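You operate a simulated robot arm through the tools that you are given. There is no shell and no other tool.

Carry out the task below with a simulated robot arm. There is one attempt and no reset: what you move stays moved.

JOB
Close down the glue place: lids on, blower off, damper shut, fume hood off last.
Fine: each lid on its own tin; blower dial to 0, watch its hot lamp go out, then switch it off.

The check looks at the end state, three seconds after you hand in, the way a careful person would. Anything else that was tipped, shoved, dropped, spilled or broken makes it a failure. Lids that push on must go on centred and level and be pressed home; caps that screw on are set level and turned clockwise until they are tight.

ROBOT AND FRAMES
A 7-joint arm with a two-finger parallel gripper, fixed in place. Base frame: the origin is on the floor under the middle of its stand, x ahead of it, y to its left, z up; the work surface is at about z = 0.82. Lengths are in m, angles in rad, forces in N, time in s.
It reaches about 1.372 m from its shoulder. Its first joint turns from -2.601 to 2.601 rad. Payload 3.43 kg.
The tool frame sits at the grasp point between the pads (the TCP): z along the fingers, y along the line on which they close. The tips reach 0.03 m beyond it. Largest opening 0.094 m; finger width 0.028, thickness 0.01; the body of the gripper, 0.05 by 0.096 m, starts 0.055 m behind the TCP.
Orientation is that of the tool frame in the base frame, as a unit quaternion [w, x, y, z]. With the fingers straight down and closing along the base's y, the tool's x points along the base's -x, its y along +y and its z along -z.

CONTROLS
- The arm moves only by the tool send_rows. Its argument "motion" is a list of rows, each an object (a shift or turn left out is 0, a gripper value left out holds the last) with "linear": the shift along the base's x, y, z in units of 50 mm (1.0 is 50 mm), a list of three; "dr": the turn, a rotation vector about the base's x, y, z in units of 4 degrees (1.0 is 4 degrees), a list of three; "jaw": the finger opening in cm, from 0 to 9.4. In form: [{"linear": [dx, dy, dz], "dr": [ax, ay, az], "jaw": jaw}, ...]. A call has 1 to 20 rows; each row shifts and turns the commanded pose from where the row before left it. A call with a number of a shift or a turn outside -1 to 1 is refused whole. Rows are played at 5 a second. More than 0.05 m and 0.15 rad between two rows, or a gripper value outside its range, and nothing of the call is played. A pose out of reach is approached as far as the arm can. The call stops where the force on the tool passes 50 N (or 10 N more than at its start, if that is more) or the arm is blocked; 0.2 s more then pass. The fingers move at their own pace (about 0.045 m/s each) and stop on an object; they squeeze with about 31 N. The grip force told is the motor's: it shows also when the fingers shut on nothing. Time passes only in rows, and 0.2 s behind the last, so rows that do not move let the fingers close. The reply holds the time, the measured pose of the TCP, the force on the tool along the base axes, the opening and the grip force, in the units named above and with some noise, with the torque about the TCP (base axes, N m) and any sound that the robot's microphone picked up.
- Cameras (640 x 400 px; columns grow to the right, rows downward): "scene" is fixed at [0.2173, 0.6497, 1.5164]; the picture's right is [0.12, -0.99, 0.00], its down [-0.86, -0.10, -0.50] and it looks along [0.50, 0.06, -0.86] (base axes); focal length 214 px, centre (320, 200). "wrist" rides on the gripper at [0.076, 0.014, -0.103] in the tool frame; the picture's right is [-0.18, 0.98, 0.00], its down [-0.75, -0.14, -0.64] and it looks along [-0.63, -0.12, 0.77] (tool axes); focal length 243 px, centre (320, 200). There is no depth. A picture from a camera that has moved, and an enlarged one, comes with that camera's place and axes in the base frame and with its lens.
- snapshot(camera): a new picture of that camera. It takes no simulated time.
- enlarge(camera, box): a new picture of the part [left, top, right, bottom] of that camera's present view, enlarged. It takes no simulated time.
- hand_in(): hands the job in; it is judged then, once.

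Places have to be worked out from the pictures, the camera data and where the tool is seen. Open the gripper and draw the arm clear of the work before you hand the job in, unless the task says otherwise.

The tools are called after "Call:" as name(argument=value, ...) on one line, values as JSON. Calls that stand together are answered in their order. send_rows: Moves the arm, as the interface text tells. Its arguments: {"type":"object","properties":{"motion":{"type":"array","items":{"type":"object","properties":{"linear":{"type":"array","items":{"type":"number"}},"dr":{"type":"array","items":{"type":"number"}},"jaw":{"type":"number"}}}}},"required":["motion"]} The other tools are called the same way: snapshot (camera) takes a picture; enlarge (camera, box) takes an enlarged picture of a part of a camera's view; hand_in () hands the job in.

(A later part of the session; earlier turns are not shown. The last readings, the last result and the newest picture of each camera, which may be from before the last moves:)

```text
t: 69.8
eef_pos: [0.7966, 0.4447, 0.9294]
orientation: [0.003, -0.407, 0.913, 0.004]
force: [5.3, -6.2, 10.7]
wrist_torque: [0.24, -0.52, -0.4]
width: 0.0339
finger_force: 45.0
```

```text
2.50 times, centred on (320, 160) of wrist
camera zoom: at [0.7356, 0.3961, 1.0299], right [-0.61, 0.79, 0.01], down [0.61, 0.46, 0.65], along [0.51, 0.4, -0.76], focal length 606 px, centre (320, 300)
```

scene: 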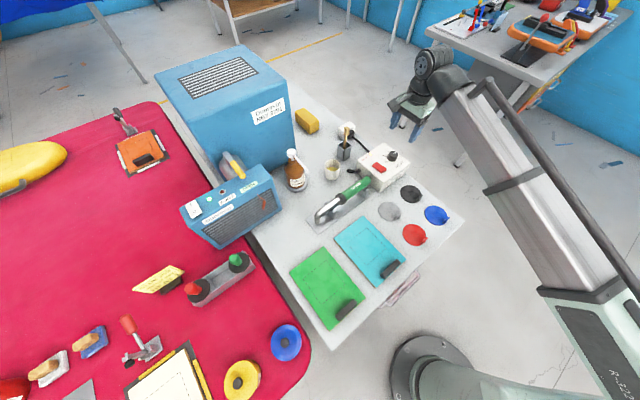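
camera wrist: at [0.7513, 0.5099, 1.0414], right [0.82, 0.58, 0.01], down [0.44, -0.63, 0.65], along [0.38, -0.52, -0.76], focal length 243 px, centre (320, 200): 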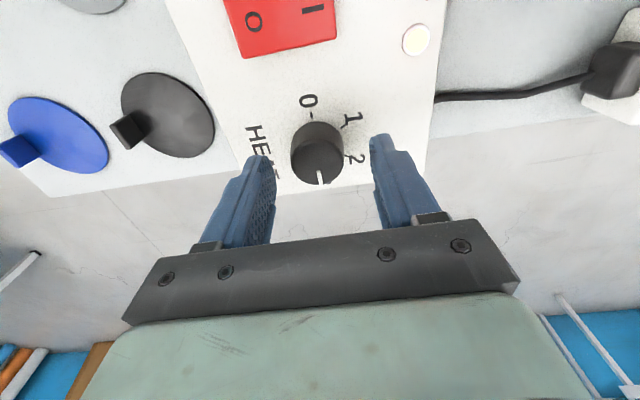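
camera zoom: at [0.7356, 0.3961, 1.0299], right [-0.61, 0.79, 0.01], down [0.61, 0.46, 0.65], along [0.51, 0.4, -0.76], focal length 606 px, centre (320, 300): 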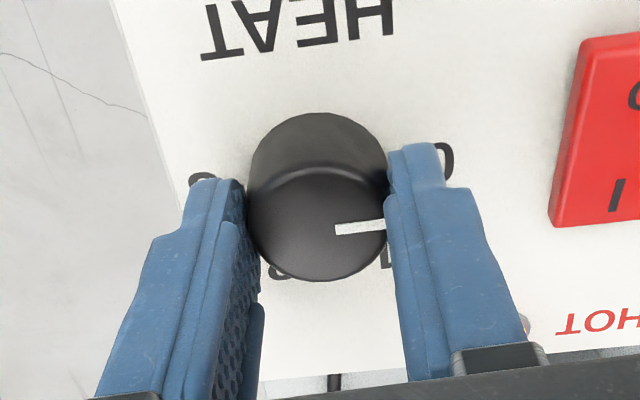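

Torque about z rose to -0.4 N·m, so the dial has met its stop at 0. I open the gripper, raise clear, and verify the pointer and lamp.

Call:
send_rows(motion=[{"jaw": 3.4}, {"jaw": 4.5}, {"jaw": 5.5}, {"jaw": 5.5}, {"linear": [0, 0, 0.6]}, {"linear": [0, 0, 0.9]}, {"linear": [0, 0, 0.9]}, {"linear": [0, 0, 0]}])

Call:
snapshot(camera="wrist")

Call:
enlarge(camera="wrist", box=[250, 40, 400, 150])

Call:
enlarge(camera="scene", box=[340, 125, 440, 195])

```text
t: 71.6
eef_pos: [0.7951, 0.444, 1.0509]
orientation: [0.002, -0.408, 0.913, 0.004]
force: [0.8, -0.1, -0.7]
wrist_torque: [0.0, -0.02, -0.01]
width: 0.0551
finger_force: 0.0
```

```text
taken
camera wrist: at [0.7353, 0.3965, 1.1508], right [-0.61, 0.79, 0.01], down [0.61, 0.46, 0.65], along [0.51, 0.4, -0.76], focal length 243 px, centre (320, 200)
```

wrist: 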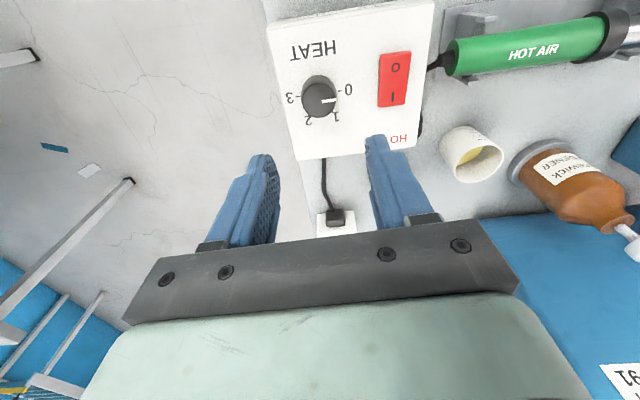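

```text
3.64 times, centred on (325, 95) of wrist
camera zoom: at [0.7353, 0.3965, 1.1508], right [-0.61, 0.79, 0.01], down [0.61, 0.46, 0.65], along [0.51, 0.4, -0.76], focal length 882 px, centre (302, 582)
```

zoom: 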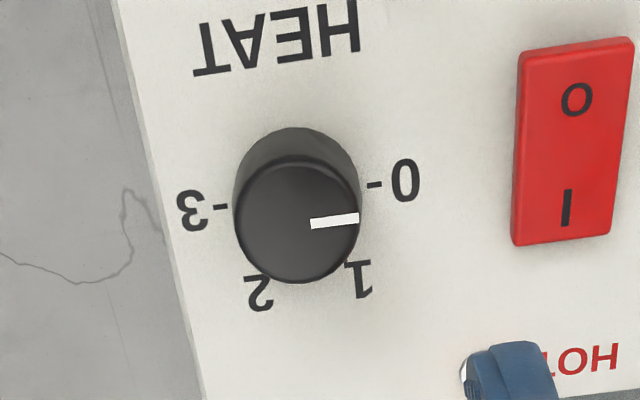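

```text
5.71 times, centred on (390, 160) of scene
camera zoom: at [0.2173, 0.6497, 1.5164], right [0.12, -0.99, 0.0], down [-0.86, -0.1, -0.5], along [0.5, 0.06, -0.86], focal length 1226 px, centre (-80, 429)
```

zoom: 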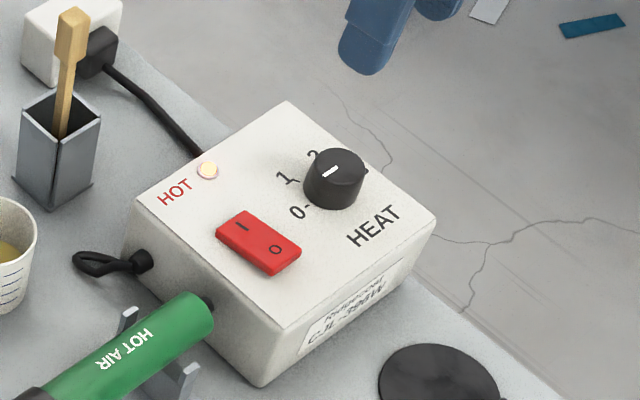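

The dial is at 0, but the HOT lamp is still lit in the scene view. While it cools I move, without touching anything, to a spot in front of the hood to study its switch and damper.

Call:
send_rows(motion=[{"linear": [0, 0, 0.9]}, {"linear": [-0.3, 0.2, 0.8]}, {"linear": [-0.75, 0.6, 0.1]}, {"linear": [-0.75, 0.6, 0.1]}, {"linear": [-0.75, 0.6, 0.1]}, {"linear": [-0.75, 0.6, 0]}, {"linear": [-0.75, 0.6, 0]}, {"linear": [-0.75, 0.6, 0]}, {"linear": [-0.75, 0.6, 0]}, {"linear": [-0.75, 0.6, 0]}, {"linear": [-0.75, 0.6, 0]}, {"linear": [-0.75, 0.6, 0]}, {"linear": [0, 0, 0]}])

Call:
snapshot(camera="wrist")

Call:
snapshot(camera="scene")

```text
t: 74.4
eef_pos: [0.4064, 0.7526, 1.149]
orientation: [0.001, -0.407, 0.914, 0.004]
force: [0.2, -0.2, 0.5]
wrist_torque: [0.01, 0.0, 0.03]
width: 0.0549
finger_force: 0.1
```

```text
taken
camera wrist: at [0.3458, 0.7064, 1.2496], right [-0.61, 0.79, 0.01], down [0.61, 0.46, 0.65], along [0.51, 0.4, -0.76], focal length 243 px, centre (320, 200)
```

wrist: 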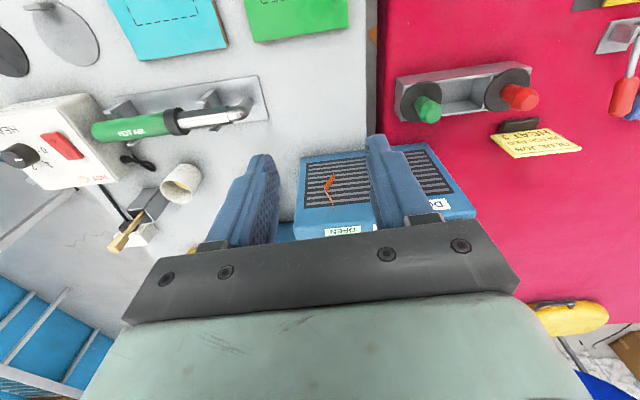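

```text
taken
```

scene: 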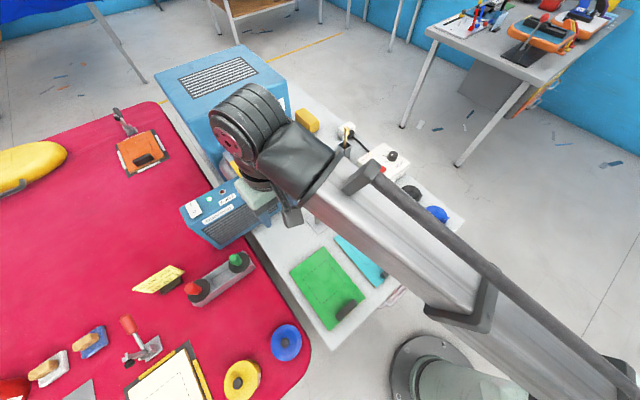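

I go forward and up over the hood front so its panel comes into view ahead of the fingers.

Call:
send_rows(motion=[{"linear": [0.3, 0.25, 0.7]}, {"linear": [0.6, 0.48, 0.4]}, {"linear": [0.7, 0.56, 0.2]}, {"linear": [0.3, 0.25, 0]}, {"linear": [0, 0, 0]}])

Call:
snapshot(camera="wrist")

Call:
snapshot(camera="scene")

```text
t: 75.6
eef_pos: [0.5021, 0.8274, 1.2131]
orientation: [0.002, -0.407, 0.913, 0.004]
force: [0.4, -0.2, 0.9]
wrist_torque: [0.01, -0.02, -0.01]
width: 0.0551
finger_force: 0.0
```

```text
taken
camera wrist: at [0.4411, 0.7807, 1.3143], right [-0.61, 0.79, 0.01], down [0.61, 0.46, 0.65], along [0.51, 0.4, -0.76], focal length 243 px, centre (320, 200)
```

wrist: 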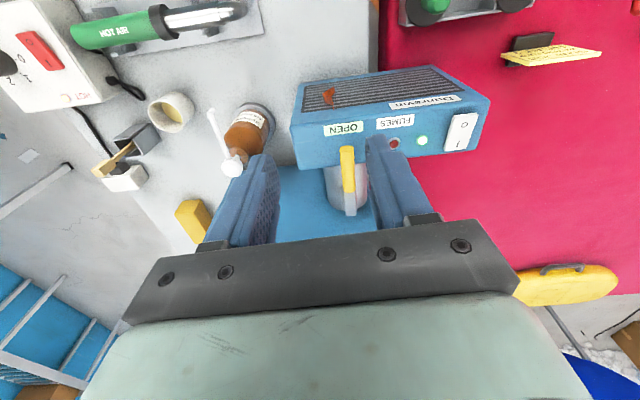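

```text
taken
```

scene: 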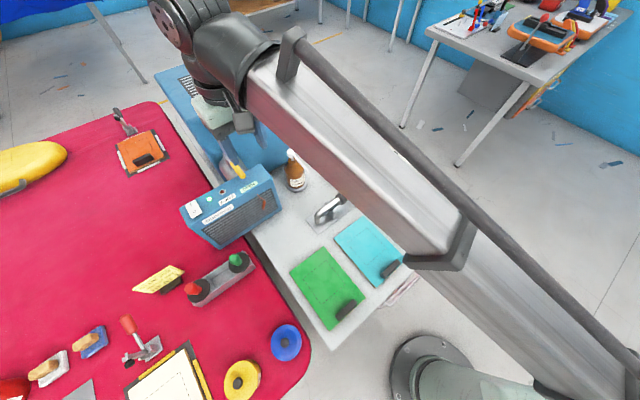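

The hood panel and the yellow damper handle are visible. I zoom in on them from both cameras.

Call:
enlarge(camera="wrist", box=[280, 60, 500, 220])

Call:
enlarge(camera="wrist", box=[300, 120, 400, 220])

Call:
enlarge(camera="scene", box=[175, 140, 305, 255])

```text
2.50 times, centred on (390, 140) of wrist
camera zoom: at [0.4411, 0.7807, 1.3143], right [-0.61, 0.79, 0.01], down [0.61, 0.46, 0.65], along [0.51, 0.4, -0.76], focal length 606 px, centre (145, 350)
```

zoom: 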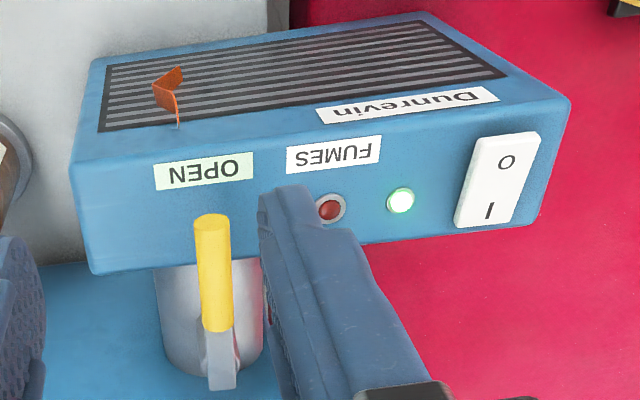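

```text
4.00 times, centred on (350, 170) of wrist
camera zoom: at [0.4411, 0.7807, 1.3143], right [-0.61, 0.79, 0.01], down [0.61, 0.46, 0.65], along [0.51, 0.4, -0.76], focal length 970 px, centre (200, 320)
```

zoom: 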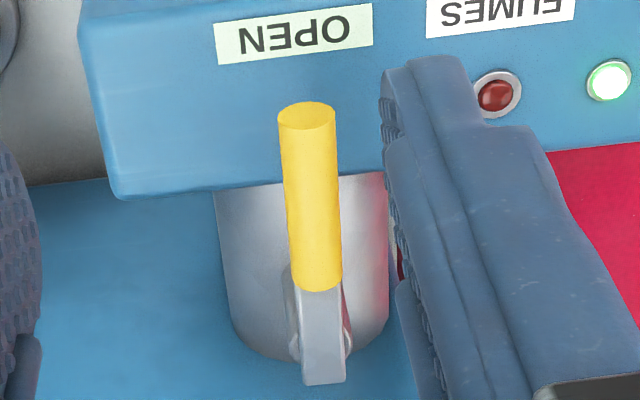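

```text
3.48 times, centred on (240, 198) of scene
camera zoom: at [0.2173, 0.6497, 1.5164], right [0.12, -0.99, 0.0], down [-0.86, -0.1, -0.5], along [0.5, 0.06, -0.86], focal length 746 px, centre (598, 209)
```

zoom: 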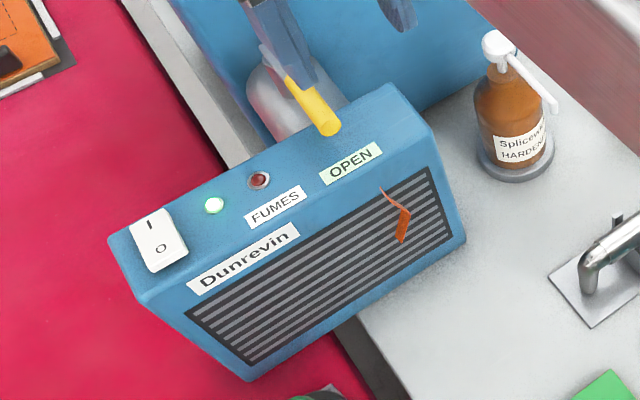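

The lever seems to lie along the duct, pointing at the OPEN label at about z = 1.056. I open the fingers fully for an unobstructed view, which also lets more cooling time pass.

Call:
send_rows(motion=[{"jaw": 9.4}, {"jaw": 9.4}, {"linear": [-0.2, 0.26, 0], "jaw": 9.4}, {"linear": [0, 0, 0], "jaw": 9.4}])

Call:
snapshot(camera="wrist")

Call:
enlarge(camera="wrist", box=[270, 120, 390, 230])

Call:
enlarge(camera="scene", box=[190, 140, 270, 190])

```text
t: 76.6
eef_pos: [0.4911, 0.8423, 1.2127]
orientation: [0.002, -0.407, 0.913, 0.005]
force: [-0.5, 0.1, -0.6]
wrist_torque: [0.02, -0.02, 0.0]
width: 0.094
finger_force: 0.0
```

```text
taken
camera wrist: at [0.4299, 0.7942, 1.3138], right [-0.61, 0.79, 0.01], down [0.61, 0.46, 0.65], along [0.51, 0.4, -0.76], focal length 243 px, centre (320, 200)
```

wrist: 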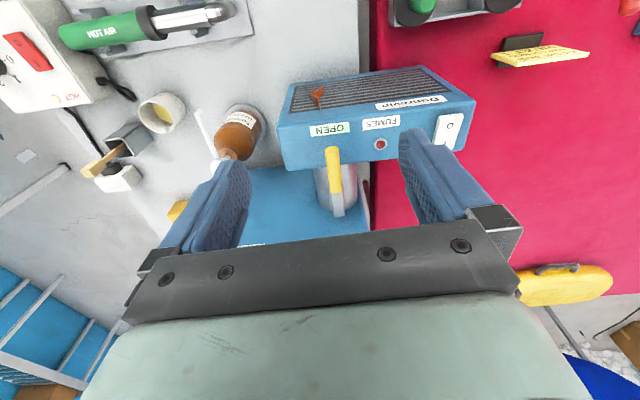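

```text
3.64 times, centred on (330, 175) of wrist
camera zoom: at [0.4299, 0.7942, 1.3138], right [-0.61, 0.79, 0.01], down [0.61, 0.46, 0.65], along [0.51, 0.4, -0.76], focal length 882 px, centre (284, 291)
```

zoom: 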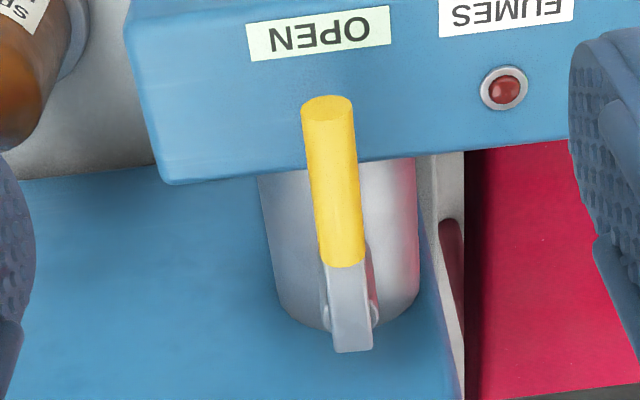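

```text
8.00 times, centred on (230, 165) of scene
camera zoom: at [0.2173, 0.6497, 1.5164], right [0.12, -0.99, 0.0], down [-0.86, -0.1, -0.5], along [0.5, 0.06, -0.86], focal length 1716 px, centre (1040, 480)
```

zoom: 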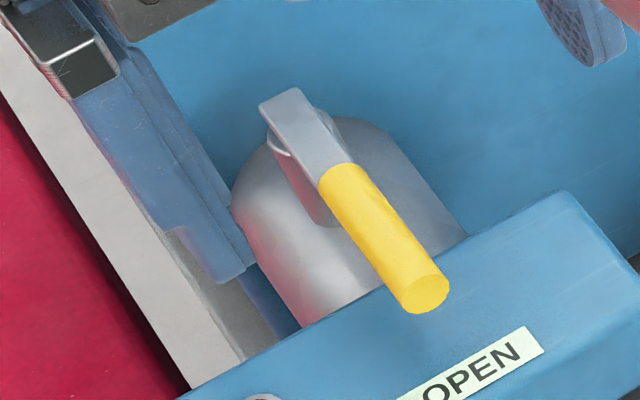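

The damper lever turns on a vertical shaft near (0.59, 0.955). Its yellow handle points at OPEN, along the duct. Before the damper, I check whether the HOT lamp has gone out.

Call:
enlarge(camera="wrist", box=[0, 10, 130, 120])

Call:
enlarge(camera="scene", box=[350, 135, 420, 195])

```text
3.64 times, centred on (65, 65) of wrist
camera zoom: at [0.4299, 0.7942, 1.3138], right [-0.61, 0.79, 0.01], down [0.61, 0.46, 0.65], along [0.51, 0.4, -0.76], focal length 882 px, centre (1247, 691)
```

zoom: 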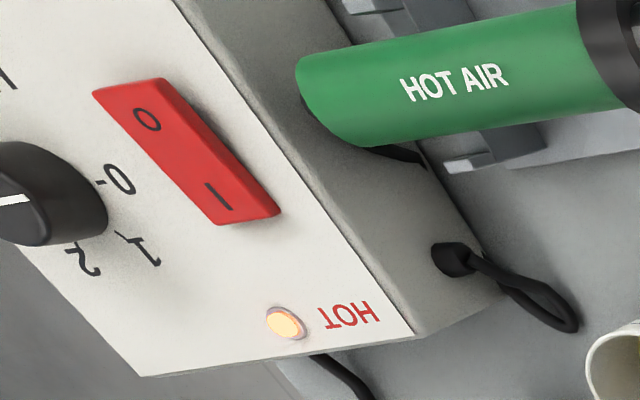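

```text
6.67 times, centred on (385, 165) of scene
camera zoom: at [0.2173, 0.6497, 1.5164], right [0.12, -0.99, 0.0], down [-0.86, -0.1, -0.5], along [0.5, 0.06, -0.86], focal length 1430 px, centre (-113, 433)
```

zoom: 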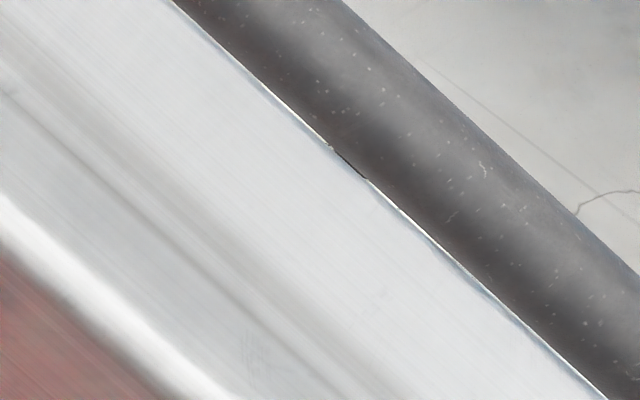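

The lamp is still lit at t = 76.6 s. I go back to hover above the O end of the red rocker with the fingers closed and watch the lamp from there.

Call:
send_rows(motion=[{"linear": [0.48, -0.72, -0.3], "jaw": 0}, {"linear": [0.48, -0.72, -0.3], "jaw": 0}, {"linear": [0.48, -0.72, -0.3], "jaw": 0}, {"linear": [0.48, -0.72, -0.3], "jaw": 0}, {"linear": [0.48, -0.72, -0.3], "jaw": 0}, {"linear": [0.48, -0.72, -0.3], "jaw": 0}, {"linear": [0.48, -0.72, -0.3], "jaw": 0}, {"linear": [0.48, -0.72, -0.3], "jaw": 0}, {"linear": [0.48, -0.72, -0.4], "jaw": 0}, {"linear": [0.45, -0.72, -0.4], "jaw": 0}, {"linear": [0, 0, 0], "jaw": 0}])

Call:
snapshot(camera="wrist")

Call:
enlarge(camera="scene", box=[340, 125, 440, 195])

```text
t: 79.0
eef_pos: [0.7322, 0.4864, 1.0576]
orientation: [0.002, -0.407, 0.913, 0.004]
force: [0.0, -0.6, 0.6]
wrist_torque: [-0.01, -0.02, -0.04]
width: 0.0004
finger_force: 30.8
```

```text
taken
camera wrist: at [0.6709, 0.4371, 1.1574], right [-0.61, 0.79, 0.01], down [0.61, 0.46, 0.65], along [0.51, 0.4, -0.76], focal length 243 px, centre (320, 200)
```

wrist: 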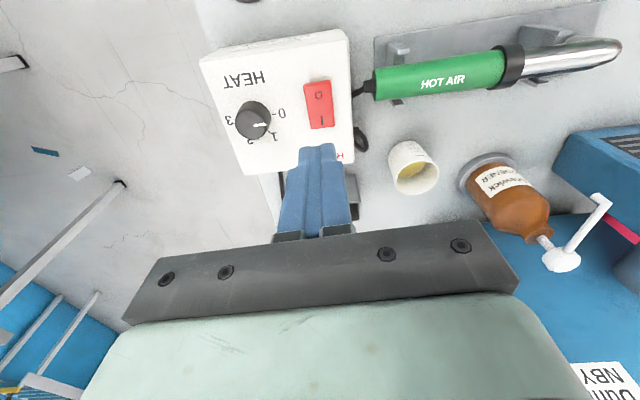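

```text
5.71 times, centred on (390, 160) of scene
camera zoom: at [0.2173, 0.6497, 1.5164], right [0.12, -0.99, 0.0], down [-0.86, -0.1, -0.5], along [0.5, 0.06, -0.86], focal length 1226 px, centre (-80, 429)
```

zoom: 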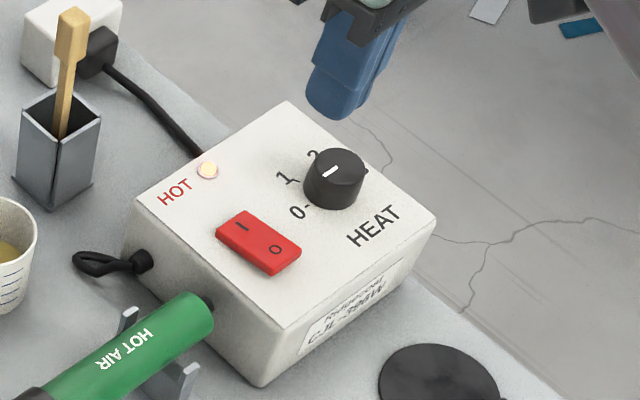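

The lamp is still on. I hold still and let time pass while watching it.

Call:
send_rows(motion=[{"jaw": 0}, {"jaw": 0}, {"jaw": 0}, {"jaw": 0}, {"jaw": 0}, {"jaw": 0}, {"jaw": 0}, {"jaw": 0}, {"jaw": 0}, {"jaw": 0}, {"jaw": 0}, {"jaw": 0}, {"jaw": 0}, {"jaw": 0}, {"jaw": 0}, {"jaw": 0}, {"jaw": 0}, {"jaw": 0}, {"jaw": 0}, {"jaw": 0}])

Call:
enlarge(camera="scene", box=[340, 125, 440, 195])

Call:
enlarge(camera="wrist", box=[190, 30, 360, 160])

```text
t: 83.2
eef_pos: [0.7309, 0.4862, 1.0572]
orientation: [0.002, -0.407, 0.913, 0.005]
force: [-0.8, 0.6, -0.4]
wrist_torque: [-0.01, -0.01, 0.02]
width: 0.0002
finger_force: 31.1
```

```text
5.71 times, centred on (390, 160) of scene
camera zoom: at [0.2173, 0.6497, 1.5164], right [0.12, -0.99, 0.0], down [-0.86, -0.1, -0.5], along [0.5, 0.06, -0.86], focal length 1226 px, centre (-80, 429)
```

zoom: 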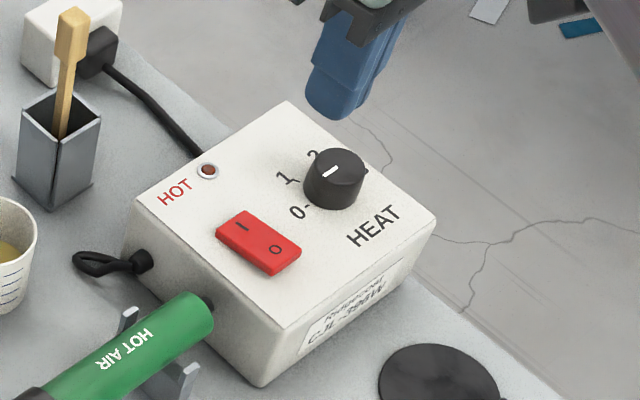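

```text
3.08 times, centred on (275, 95) of wrist
camera zoom: at [0.6706, 0.4375, 1.1577], right [-0.61, 0.79, 0.01], down [0.61, 0.46, 0.65], along [0.51, 0.4, -0.76], focal length 746 px, centre (458, 523)
```

zoom: 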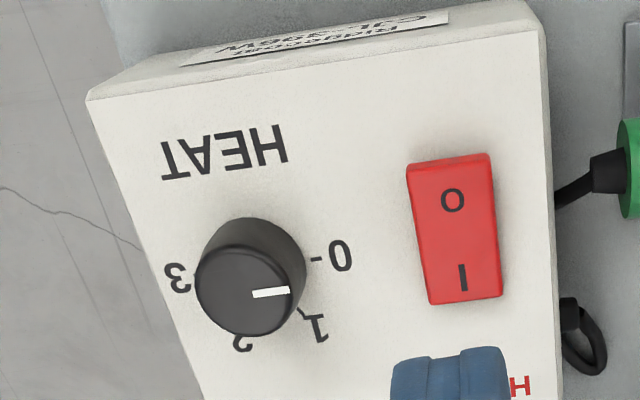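

The HOT lamp is out (dark red) and the dial is on 0. I move the closed fingertips over the O end of the rocker and lower to about 2 cm above it.

Call:
send_rows(motion=[{"linear": [-0.09, -0.092, -0.5], "jaw": 0}, {"linear": [0, 0, -0.8], "jaw": 0}, {"linear": [0, 0, -0.8], "jaw": 0}, {"linear": [0, 0, 0], "jaw": 0}])

Call:
enlarge(camera="wrist", box=[220, 60, 420, 220])

Call:
enlarge(camera="scene", box=[340, 125, 440, 195])

```text
t: 84.2
eef_pos: [0.726, 0.4791, 0.9517]
orientation: [0.002, -0.407, 0.913, 0.004]
force: [-0.3, 0.2, -0.8]
wrist_torque: [0.01, -0.04, 0.01]
width: 0.0001
finger_force: 30.8
```

```text
2.50 times, centred on (320, 140) of wrist
camera zoom: at [0.665, 0.4305, 1.0523], right [-0.61, 0.79, 0.01], down [0.61, 0.46, 0.65], along [0.51, 0.4, -0.76], focal length 606 px, centre (320, 350)
```

zoom: 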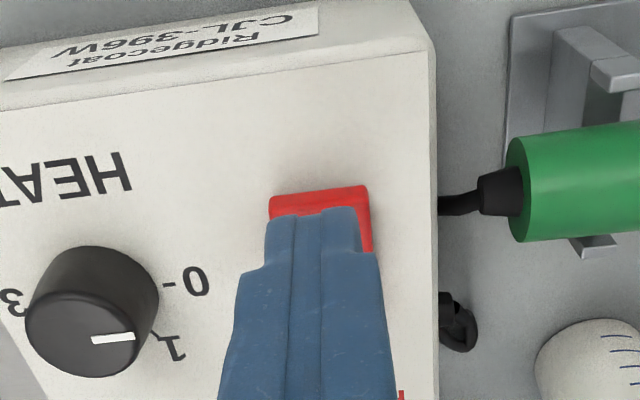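

```text
5.71 times, centred on (390, 160) of scene
camera zoom: at [0.2173, 0.6497, 1.5164], right [0.12, -0.99, 0.0], down [-0.86, -0.1, -0.5], along [0.5, 0.06, -0.86], focal length 1226 px, centre (-80, 429)
```

zoom: 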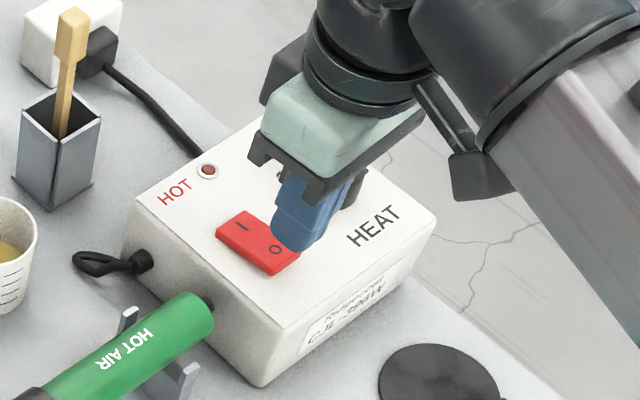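

The tips are above the O half, near its end, and well aligned. I lower 20 mm, then press in small steps.

Call:
send_rows(motion=[{"linear": [0, 0, -0.3], "jaw": 0}, {"linear": [0, 0, -0.1], "jaw": 0}, {"linear": [0, 0, 0], "jaw": 0}])

Call:
send_rows(motion=[{"linear": [0, 0, -0.06], "jaw": 0}, {"linear": [0, 0, -0.06], "jaw": 0}, {"linear": [0, 0, 0], "jaw": 0}])

Call:
enlarge(camera="scene", box=[340, 125, 440, 195])

```text
t: 85.0
eef_pos: [0.7241, 0.4783, 0.9298]
orientation: [0.002, -0.407, 0.914, 0.005]
force: [0.0, -0.2, 0.4]
wrist_torque: [0.01, 0.0, 0.02]
width: 0.0003
finger_force: 30.9
heard: click
```

```text
t: 85.7
eef_pos: [0.7252, 0.4786, 0.9296]
orientation: [0.004, -0.407, 0.913, 0.004]
force: [-5.9, -4.4, 13.4]
wrist_torque: [-0.01, 0.01, -0.01]
width: 0.0
finger_force: 31.4
stopped in row 3: the force on the tool passed its limit at 54 N (the readings are from after the stop); the commanded pose is now the measured one
```

```text
5.71 times, centred on (390, 160) of scene
camera zoom: at [0.2173, 0.6497, 1.5164], right [0.12, -0.99, 0.0], down [-0.86, -0.1, -0.5], along [0.5, 0.06, -0.86], focal length 1226 px, centre (-80, 429)
```

zoom: 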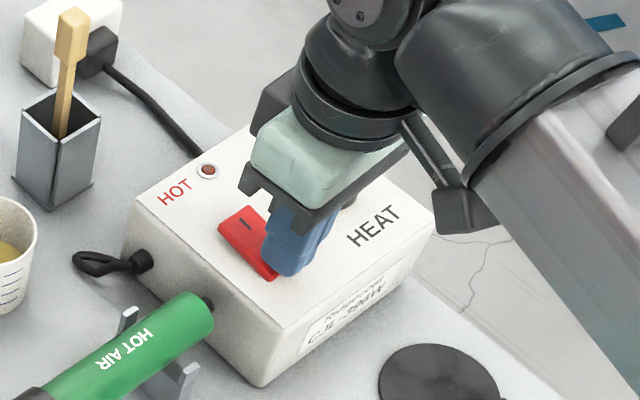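

A click was heard, so the rocker switched to O; the extra press just hit the stop. I lift off and check the rocker.

Call:
send_rows(motion=[{"linear": [0, 0, 0.4], "jaw": 0}, {"linear": [0, 0, 0.9], "jaw": 0}, {"linear": [0, 0, 0.9], "jaw": 0}, {"linear": [0, 0, 0.9], "jaw": 0}, {"linear": [0, 0, 0], "jaw": 0}])

Call:
enlarge(camera="wrist", box=[190, 30, 360, 160])

Call:
enlarge(camera="scene", box=[340, 125, 440, 195])

```text
t: 86.9
eef_pos: [0.7237, 0.4796, 1.0818]
orientation: [0.006, -0.406, 0.914, 0.004]
force: [0.0, -0.3, 0.2]
wrist_torque: [0.0, 0.0, 0.0]
width: 0.0
finger_force: 30.8
```

```text
3.08 times, centred on (275, 95) of wrist
camera zoom: at [0.663, 0.4315, 1.1828], right [-0.61, 0.79, 0.01], down [0.61, 0.46, 0.65], along [0.51, 0.4, -0.76], focal length 746 px, centre (458, 523)
```

zoom: 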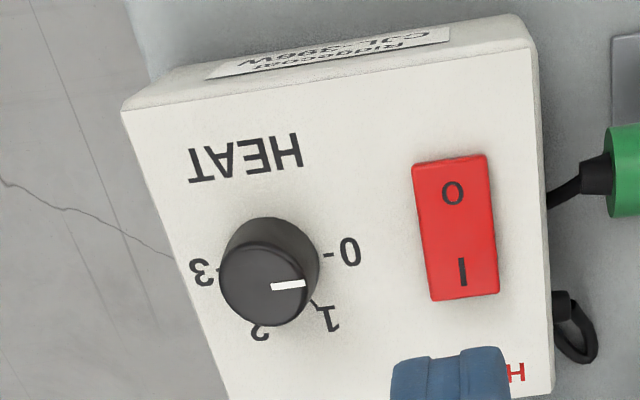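

```text
5.71 times, centred on (390, 160) of scene
camera zoom: at [0.2173, 0.6497, 1.5164], right [0.12, -0.99, 0.0], down [-0.86, -0.1, -0.5], along [0.5, 0.06, -0.86], focal length 1226 px, centre (-80, 429)
```

zoom: 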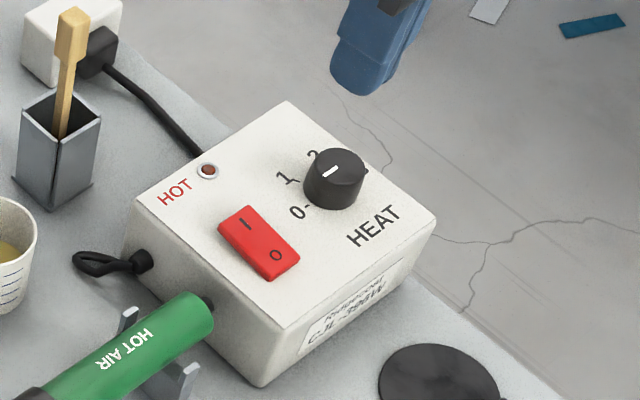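

The rocker now shows O pressed in, the lamp is dark and the box has not moved. Next is the damper: I fly back to the hood, above the +x side of the yellow handle, with the fingers closed.

Call:
send_rows(motion=[{"linear": [0, 0.1, 0.9], "jaw": 0}, {"linear": [-0.35, 0.9, 0.2], "jaw": 0}, {"linear": [-0.35, 0.9, 0.2], "jaw": 0}, {"linear": [-0.35, 0.9, 0.2], "jaw": 0}, {"linear": [-0.35, 0.9, 0], "jaw": 0}, {"linear": [-0.35, 0.9, 0], "jaw": 0}, {"linear": [-0.35, 0.9, 0], "jaw": 0}, {"linear": [-0.35, 0.9, 0], "jaw": 0}, {"linear": [-0.35, 0.9, 0], "jaw": 0}, {"linear": [-0.3, 0.75, 0], "jaw": 0}, {"linear": [0, 0, 0], "jaw": 0}])

Call:
snapshot(camera="wrist")

Call:
snapshot(camera="scene")

```text
t: 89.3
eef_pos: [0.5685, 0.8809, 1.1575]
orientation: [0.004, -0.407, 0.913, 0.005]
force: [0.5, 0.5, -0.1]
wrist_torque: [-0.04, 0.0, 0.01]
width: 0.0002
finger_force: 30.4
```

```text
taken
camera wrist: at [0.5076, 0.8328, 1.2583], right [-0.61, 0.79, 0.01], down [0.61, 0.46, 0.65], along [0.51, 0.4, -0.76], focal length 243 px, centre (320, 200)
```

wrist: 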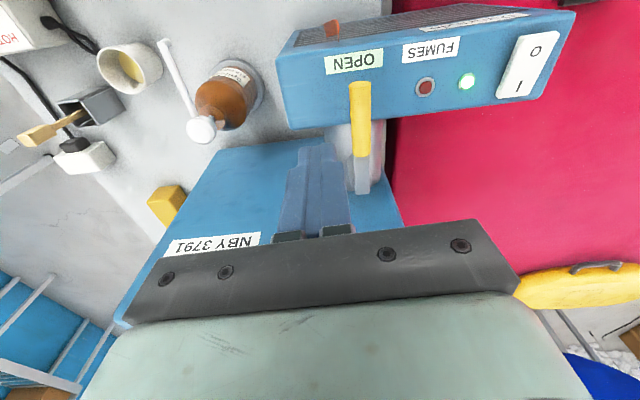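

```text
taken
```

scene: 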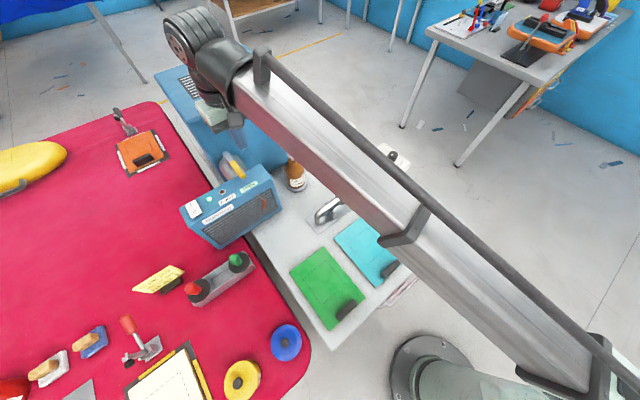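

The handle is just to the +y side of the closed fingers, about 13 mm of gap. I lower to TCP z of about 1.072, so the tips stay about 2 cm above the hood top.

Call:
send_rows(motion=[{"linear": [0, 0, -0.6], "jaw": 0}, {"linear": [0, 0, -0.6], "jaw": 0}, {"linear": [0, 0, -0.5], "jaw": 0}, {"linear": [0, 0, 0], "jaw": 0}])

Call:
snapshot(camera="wrist")

Call:
enlarge(camera="scene", box=[175, 130, 305, 245])

```text
t: 90.3
eef_pos: [0.5731, 0.8808, 1.0734]
orientation: [0.005, -0.406, 0.914, 0.005]
force: [-0.1, -0.5, 0.0]
wrist_torque: [0.0, -0.01, 0.0]
width: 0.0002
finger_force: 30.8
```

```text
taken
camera wrist: at [0.5123, 0.8336, 1.1735], right [-0.61, 0.79, 0.01], down [0.61, 0.46, 0.65], along [0.51, 0.4, -0.76], focal length 243 px, centre (320, 200)
```

wrist: 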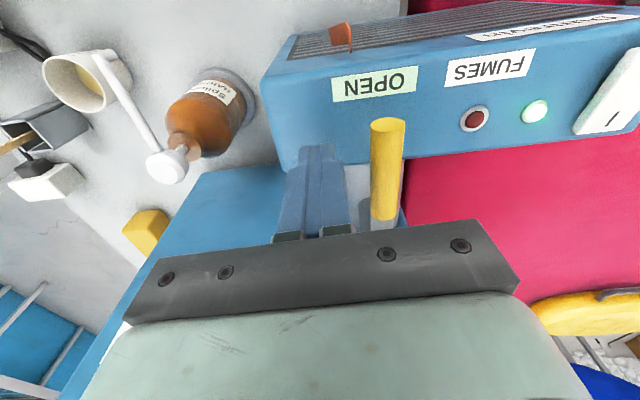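

```text
3.48 times, centred on (240, 188) of scene
camera zoom: at [0.2173, 0.6497, 1.5164], right [0.12, -0.99, 0.0], down [-0.86, -0.1, -0.5], along [0.5, 0.06, -0.86], focal length 746 px, centre (598, 244)
```

zoom: 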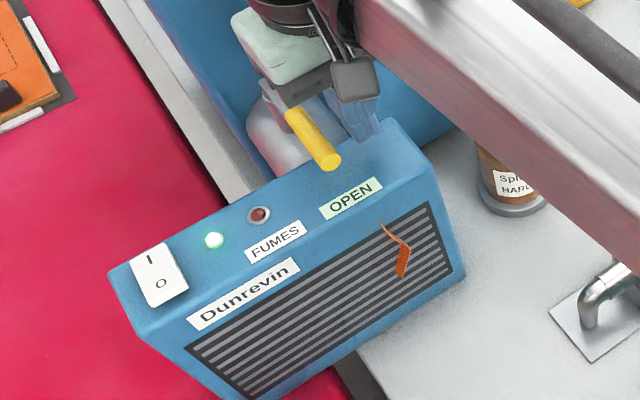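

The fingers are beside the handle at the right height. I push gently toward the +y/-x side in small steps and see whether the lever moves or blocks.

Call:
send_rows(motion=[{"linear": [-0.07, 0.07, 0], "jaw": 0}, {"linear": [-0.07, 0.07, 0], "jaw": 0}, {"linear": [-0.07, 0.07, 0], "jaw": 0}, {"linear": [-0.07, 0.07, 0], "jaw": 0}, {"linear": [-0.07, 0.07, 0], "jaw": 0}, {"linear": [0, 0, 0], "jaw": 0}])

Call:
snapshot(camera="wrist")

Call:
enlarge(camera="scene", box=[175, 130, 305, 245])

```text
t: 91.7
eef_pos: [0.5567, 0.8939, 1.0738]
orientation: [0.007, -0.404, 0.915, 0.001]
force: [23.9, -28.4, 1.4]
wrist_torque: [-0.38, -0.38, -0.42]
width: 0.0
finger_force: 31.0
```

```text
taken
camera wrist: at [0.4953, 0.8473, 1.1738], right [-0.6, 0.8, 0.0], down [0.61, 0.46, 0.65], along [0.52, 0.39, -0.76], focal length 243 px, centre (320, 200)
```

wrist: 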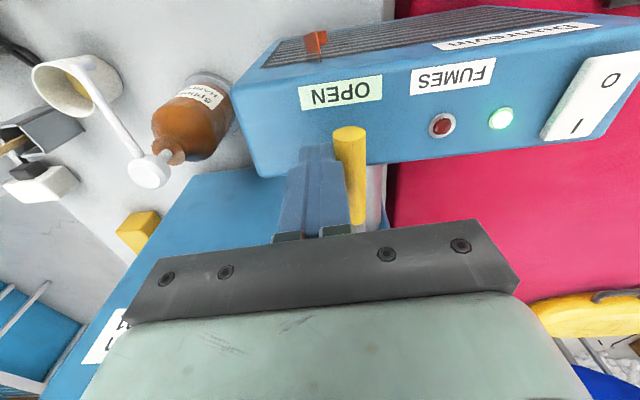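

```text
3.48 times, centred on (240, 188) of scene
camera zoom: at [0.2173, 0.6497, 1.5164], right [0.12, -0.99, 0.0], down [-0.86, -0.1, -0.5], along [0.5, 0.06, -0.86], focal length 746 px, centre (598, 244)
```

zoom: 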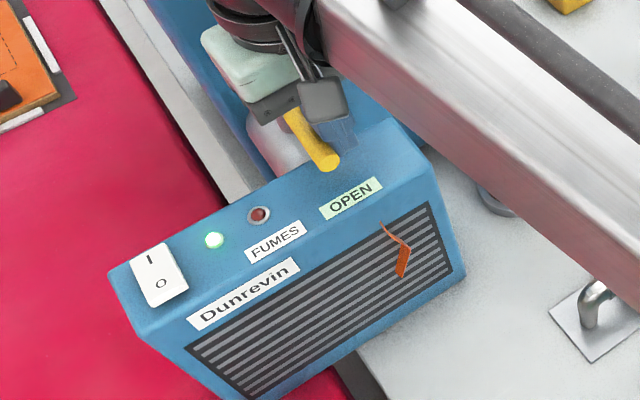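

37 N of push gave no movement, so the open stop is on this side. I back off, rise over the handle, and go to its other side to push toward +x/-y.

Call:
send_rows(motion=[{"linear": [0.25, -0.25, 0], "jaw": 0}, {"linear": [0.1, -0.1, 0.6], "jaw": 0}, {"linear": [0, 0, 0.8], "jaw": 0}, {"linear": [-0.5, 0.5, 0.2], "jaw": 0}, {"linear": [-0.6, 0.6, 0], "jaw": 0}, {"linear": [-0.25, 0.25, 0], "jaw": 0}, {"linear": [0, 0, 0], "jaw": 0}])

Call:
snapshot(camera="wrist")

Call:
enlarge(camera="scene", box=[175, 130, 305, 245])

```text
t: 93.3
eef_pos: [0.505, 0.9475, 1.1525]
orientation: [0.005, -0.406, 0.914, 0.003]
force: [0.1, -0.1, 0.6]
wrist_torque: [0.04, 0.0, 0.0]
width: 0.0001
finger_force: 31.0
```

```text
taken
camera wrist: at [0.443, 0.8984, 1.253], right [-0.61, 0.79, 0.01], down [0.61, 0.46, 0.65], along [0.51, 0.4, -0.76], focal length 243 px, centre (320, 200)
```

wrist: 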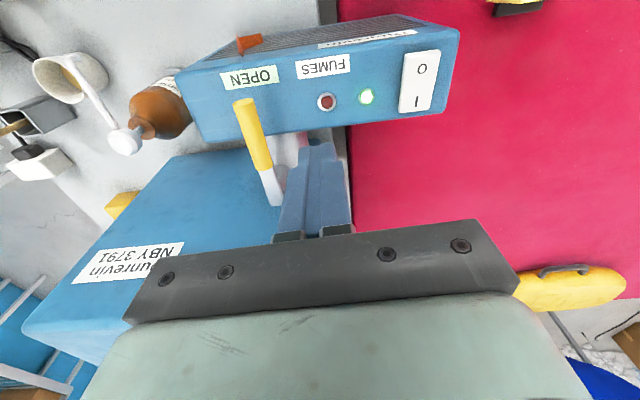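

```text
3.48 times, centred on (240, 188) of scene
camera zoom: at [0.2173, 0.6497, 1.5164], right [0.12, -0.99, 0.0], down [-0.86, -0.1, -0.5], along [0.5, 0.06, -0.86], focal length 746 px, centre (598, 244)
```

zoom: 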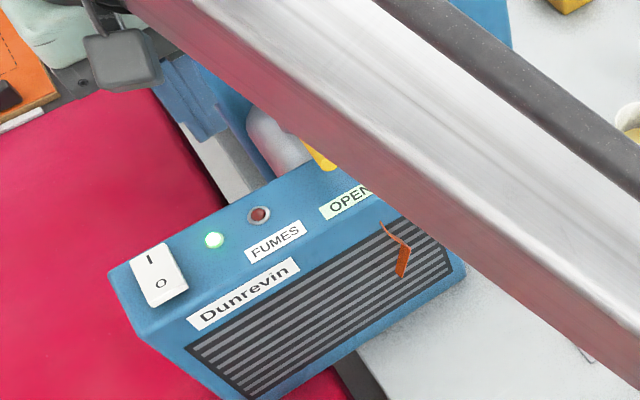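

The lever is unchanged. I move to about 16 mm from the handle on this side and lower to the same height.

Call:
send_rows(motion=[{"linear": [0.28, -0.28, 0], "jaw": 0}, {"linear": [0, 0, -0.6], "jaw": 0}, {"linear": [0, 0, -0.6], "jaw": 0}, {"linear": [0, 0, -0.38], "jaw": 0}, {"linear": [0, 0, 0], "jaw": 0}])

Call:
snapshot(camera="wrist")

```text
t: 94.5
eef_pos: [0.5167, 0.9343, 1.0744]
orientation: [0.004, -0.407, 0.914, 0.005]
force: [0.1, -0.1, -1.0]
wrist_torque: [0.0, 0.0, 0.0]
width: 0.0001
finger_force: 31.5
```

```text
taken
camera wrist: at [0.455, 0.8869, 1.1742], right [-0.61, 0.79, 0.01], down [0.61, 0.46, 0.65], along [0.51, 0.4, -0.76], focal length 243 px, centre (320, 200)
```

wrist: 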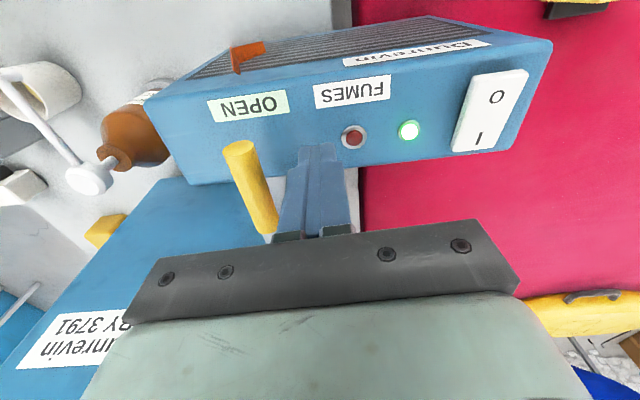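

Now I push toward +x/-y in small steps and watch the force and the lever.

Call:
send_rows(motion=[{"linear": [0.1, -0.1, 0], "jaw": 0}, {"linear": [0.1, -0.1, 0], "jaw": 0}, {"linear": [0.1, -0.1, 0], "jaw": 0}, {"linear": [0.1, -0.14, 0], "jaw": 0}, {"linear": [0, 0, 0], "jaw": 0}])

Call:
snapshot(camera="wrist")

```text
t: 95.7
eef_pos: [0.5361, 0.9131, 1.0747]
orientation: [0.004, -0.407, 0.913, 0.005]
force: [-0.3, 0.8, 0.0]
wrist_torque: [0.0, -0.01, -0.01]
width: 0.0
finger_force: 31.1
```

```text
taken
camera wrist: at [0.4745, 0.8648, 1.174], right [-0.61, 0.79, 0.01], down [0.61, 0.46, 0.65], along [0.51, 0.4, -0.76], focal length 243 px, centre (320, 200)
```

wrist: 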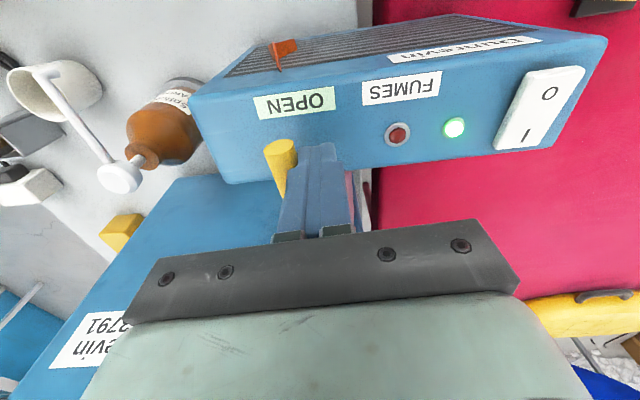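

The lever has started to move with almost no resistance. I follow the arc with the fingers to about the halfway point.

Call:
send_rows(motion=[{"linear": [0.096, -0.12, 0], "jaw": 0}, {"linear": [0.14, -0.122, 0], "jaw": 0}, {"linear": [0.14, -0.122, 0], "jaw": 0}, {"linear": [0.176, -0.088, 0], "jaw": 0}, {"linear": [0.176, -0.088, 0], "jaw": 0}, {"linear": [0, 0, 0], "jaw": 0}])

Call:
snapshot(camera="wrist")

Call:
enlarge(camera="scene", box=[175, 130, 305, 245])

```text
t: 97.1
eef_pos: [0.5748, 0.8857, 1.0715]
orientation: [0.005, -0.406, 0.914, 0.004]
force: [0.7, -1.0, 0.0]
wrist_torque: [0.01, 0.02, 0.01]
width: 0.0005
finger_force: 30.4
```

```text
taken
camera wrist: at [0.5139, 0.8375, 1.1724], right [-0.61, 0.79, 0.01], down [0.61, 0.46, 0.65], along [0.51, 0.4, -0.76], focal length 243 px, centre (320, 200)
```

wrist: 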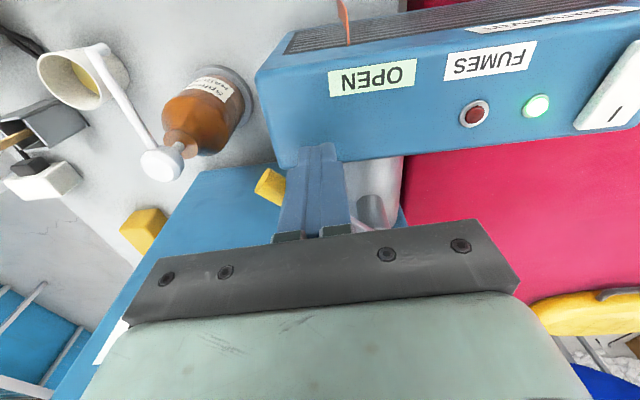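

```text
3.48 times, centred on (240, 188) of scene
camera zoom: at [0.2173, 0.6497, 1.5164], right [0.12, -0.99, 0.0], down [-0.86, -0.1, -0.5], along [0.5, 0.06, -0.86], focal length 746 px, centre (598, 244)
```

zoom: 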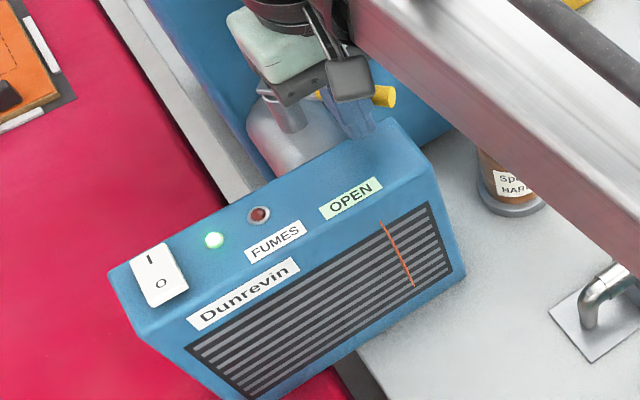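

The lever is at about half its travel and the streamer has dropped. I continue along the arc toward the fully crosswise position.

Call:
send_rows(motion=[{"linear": [0.163, -0.038, 0], "jaw": 0}, {"linear": [0.163, -0.038, 0], "jaw": 0}, {"linear": [0.2, 0.011, 0], "jaw": 0}, {"linear": [0.2, 0.011, 0], "jaw": 0}, {"linear": [0.1, 0.03, 0], "jaw": 0}, {"linear": [0, 0, 0], "jaw": 0}])

Call:
snapshot(camera="wrist")

Call:
enlarge(camera="scene", box=[175, 130, 305, 245])

```text
t: 98.5
eef_pos: [0.6153, 0.8849, 1.0704]
orientation: [0.005, -0.406, 0.914, 0.004]
force: [-0.7, 0.7, 0.1]
wrist_torque: [0.03, 0.02, 0.0]
width: 0.0002
finger_force: 30.9
```

```text
taken
camera wrist: at [0.5542, 0.8372, 1.1723], right [-0.61, 0.79, 0.01], down [0.61, 0.46, 0.65], along [0.51, 0.4, -0.76], focal length 243 px, centre (320, 200)
```

wrist: 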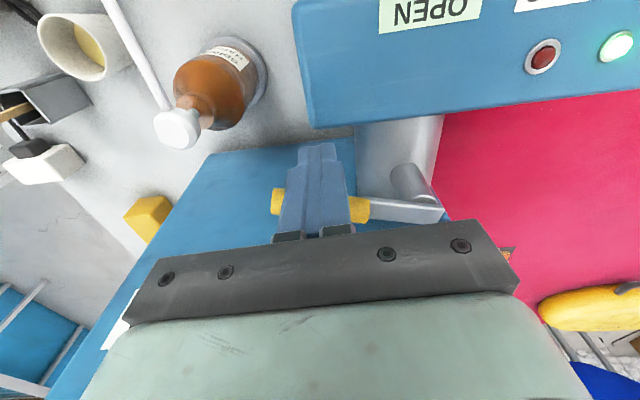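

```text
3.48 times, centred on (240, 188) of scene
camera zoom: at [0.2173, 0.6497, 1.5164], right [0.12, -0.99, 0.0], down [-0.86, -0.1, -0.5], along [0.5, 0.06, -0.86], focal length 746 px, centre (598, 244)
```

zoom: 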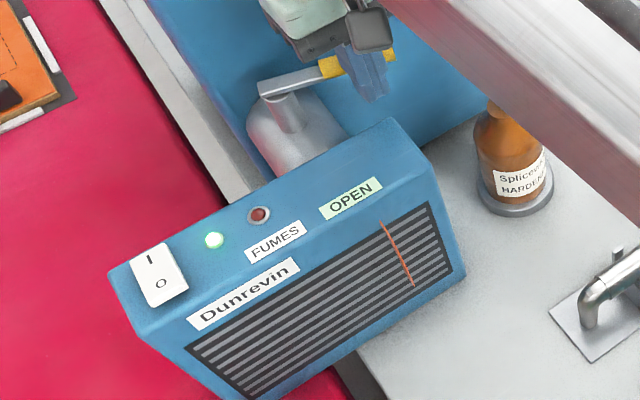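

The lever is at about 302°, and perpendicular to the duct would be about 316°. I push on gently until it meets its stop, checking the force.

Call:
send_rows(motion=[{"linear": [0.12, 0.05, 0], "jaw": 0}, {"linear": [0.1, 0.05, 0], "jaw": 0}, {"linear": [0.08, 0.05, 0], "jaw": 0}, {"linear": [0, 0, 0], "jaw": 0}])

Call:
snapshot(camera="wrist")

Call:
enlarge(camera="scene", box=[175, 130, 305, 245])

```text
t: 99.5
eef_pos: [0.6288, 0.8925, 1.0727]
orientation: [0.005, -0.406, 0.914, 0.004]
force: [-0.2, 0.1, 0.3]
wrist_torque: [0.01, 0.0, -0.02]
width: 0.0
finger_force: 30.4
```

```text
taken
camera wrist: at [0.568, 0.8447, 1.1734], right [-0.61, 0.79, 0.01], down [0.61, 0.46, 0.65], along [0.51, 0.4, -0.76], focal length 243 px, centre (320, 200)
```

wrist: 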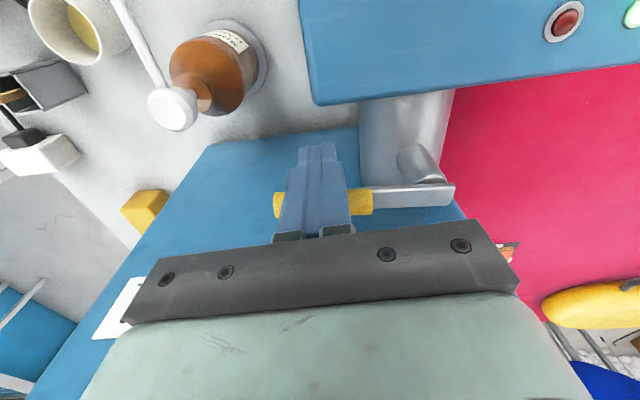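

```text
3.48 times, centred on (240, 188) of scene
camera zoom: at [0.2173, 0.6497, 1.5164], right [0.12, -0.99, 0.0], down [-0.86, -0.1, -0.5], along [0.5, 0.06, -0.86], focal length 746 px, centre (598, 244)
```

zoom: 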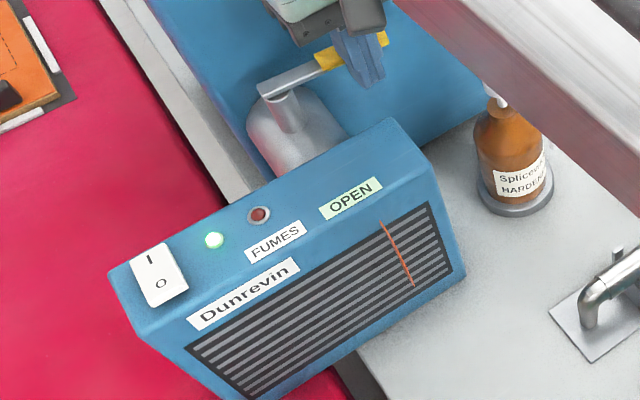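

The lever is at about 310° with no resistance yet. I take two more 4 mm steps.

Call:
send_rows(motion=[{"linear": [0.06, 0.054, 0], "jaw": 0}, {"linear": [0.05, 0.05, 0], "jaw": 0}, {"linear": [0, 0, 0], "jaw": 0}])

Call:
snapshot(camera="wrist")

Call:
enlarge(camera="scene", box=[175, 130, 305, 245])

```text
t: 100.3
eef_pos: [0.6344, 0.897, 1.0729]
orientation: [0.004, -0.407, 0.914, 0.004]
force: [-6.5, -6.9, -2.1]
wrist_torque: [-0.09, 0.11, -0.01]
width: 0.0002
finger_force: 31.3
```

```text
taken
camera wrist: at [0.5728, 0.8491, 1.1733], right [-0.61, 0.79, 0.01], down [0.61, 0.46, 0.65], along [0.51, 0.4, -0.76], focal length 243 px, centre (320, 200)
```

wrist: 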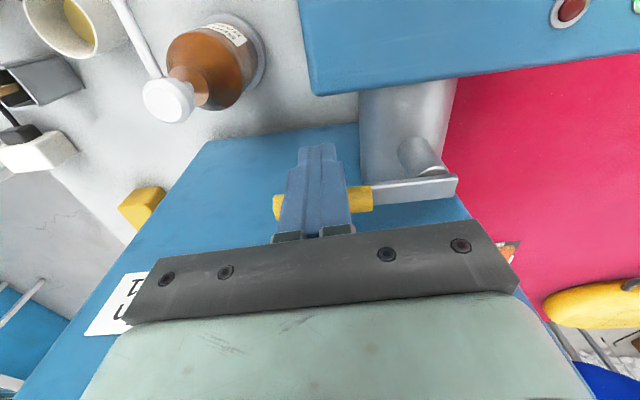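

```text
3.48 times, centred on (240, 188) of scene
camera zoom: at [0.2173, 0.6497, 1.5164], right [0.12, -0.99, 0.0], down [-0.86, -0.1, -0.5], along [0.5, 0.06, -0.86], focal length 746 px, centre (598, 244)
```

zoom: 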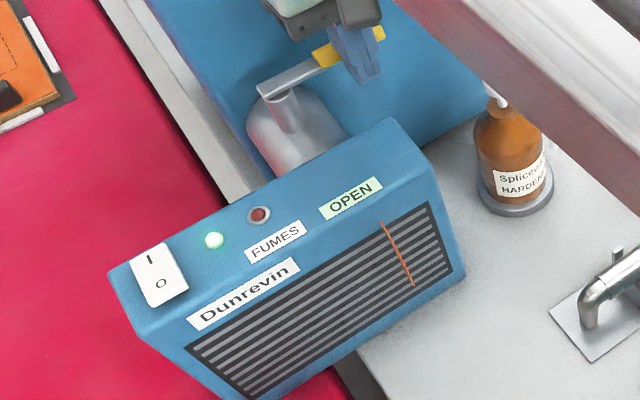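

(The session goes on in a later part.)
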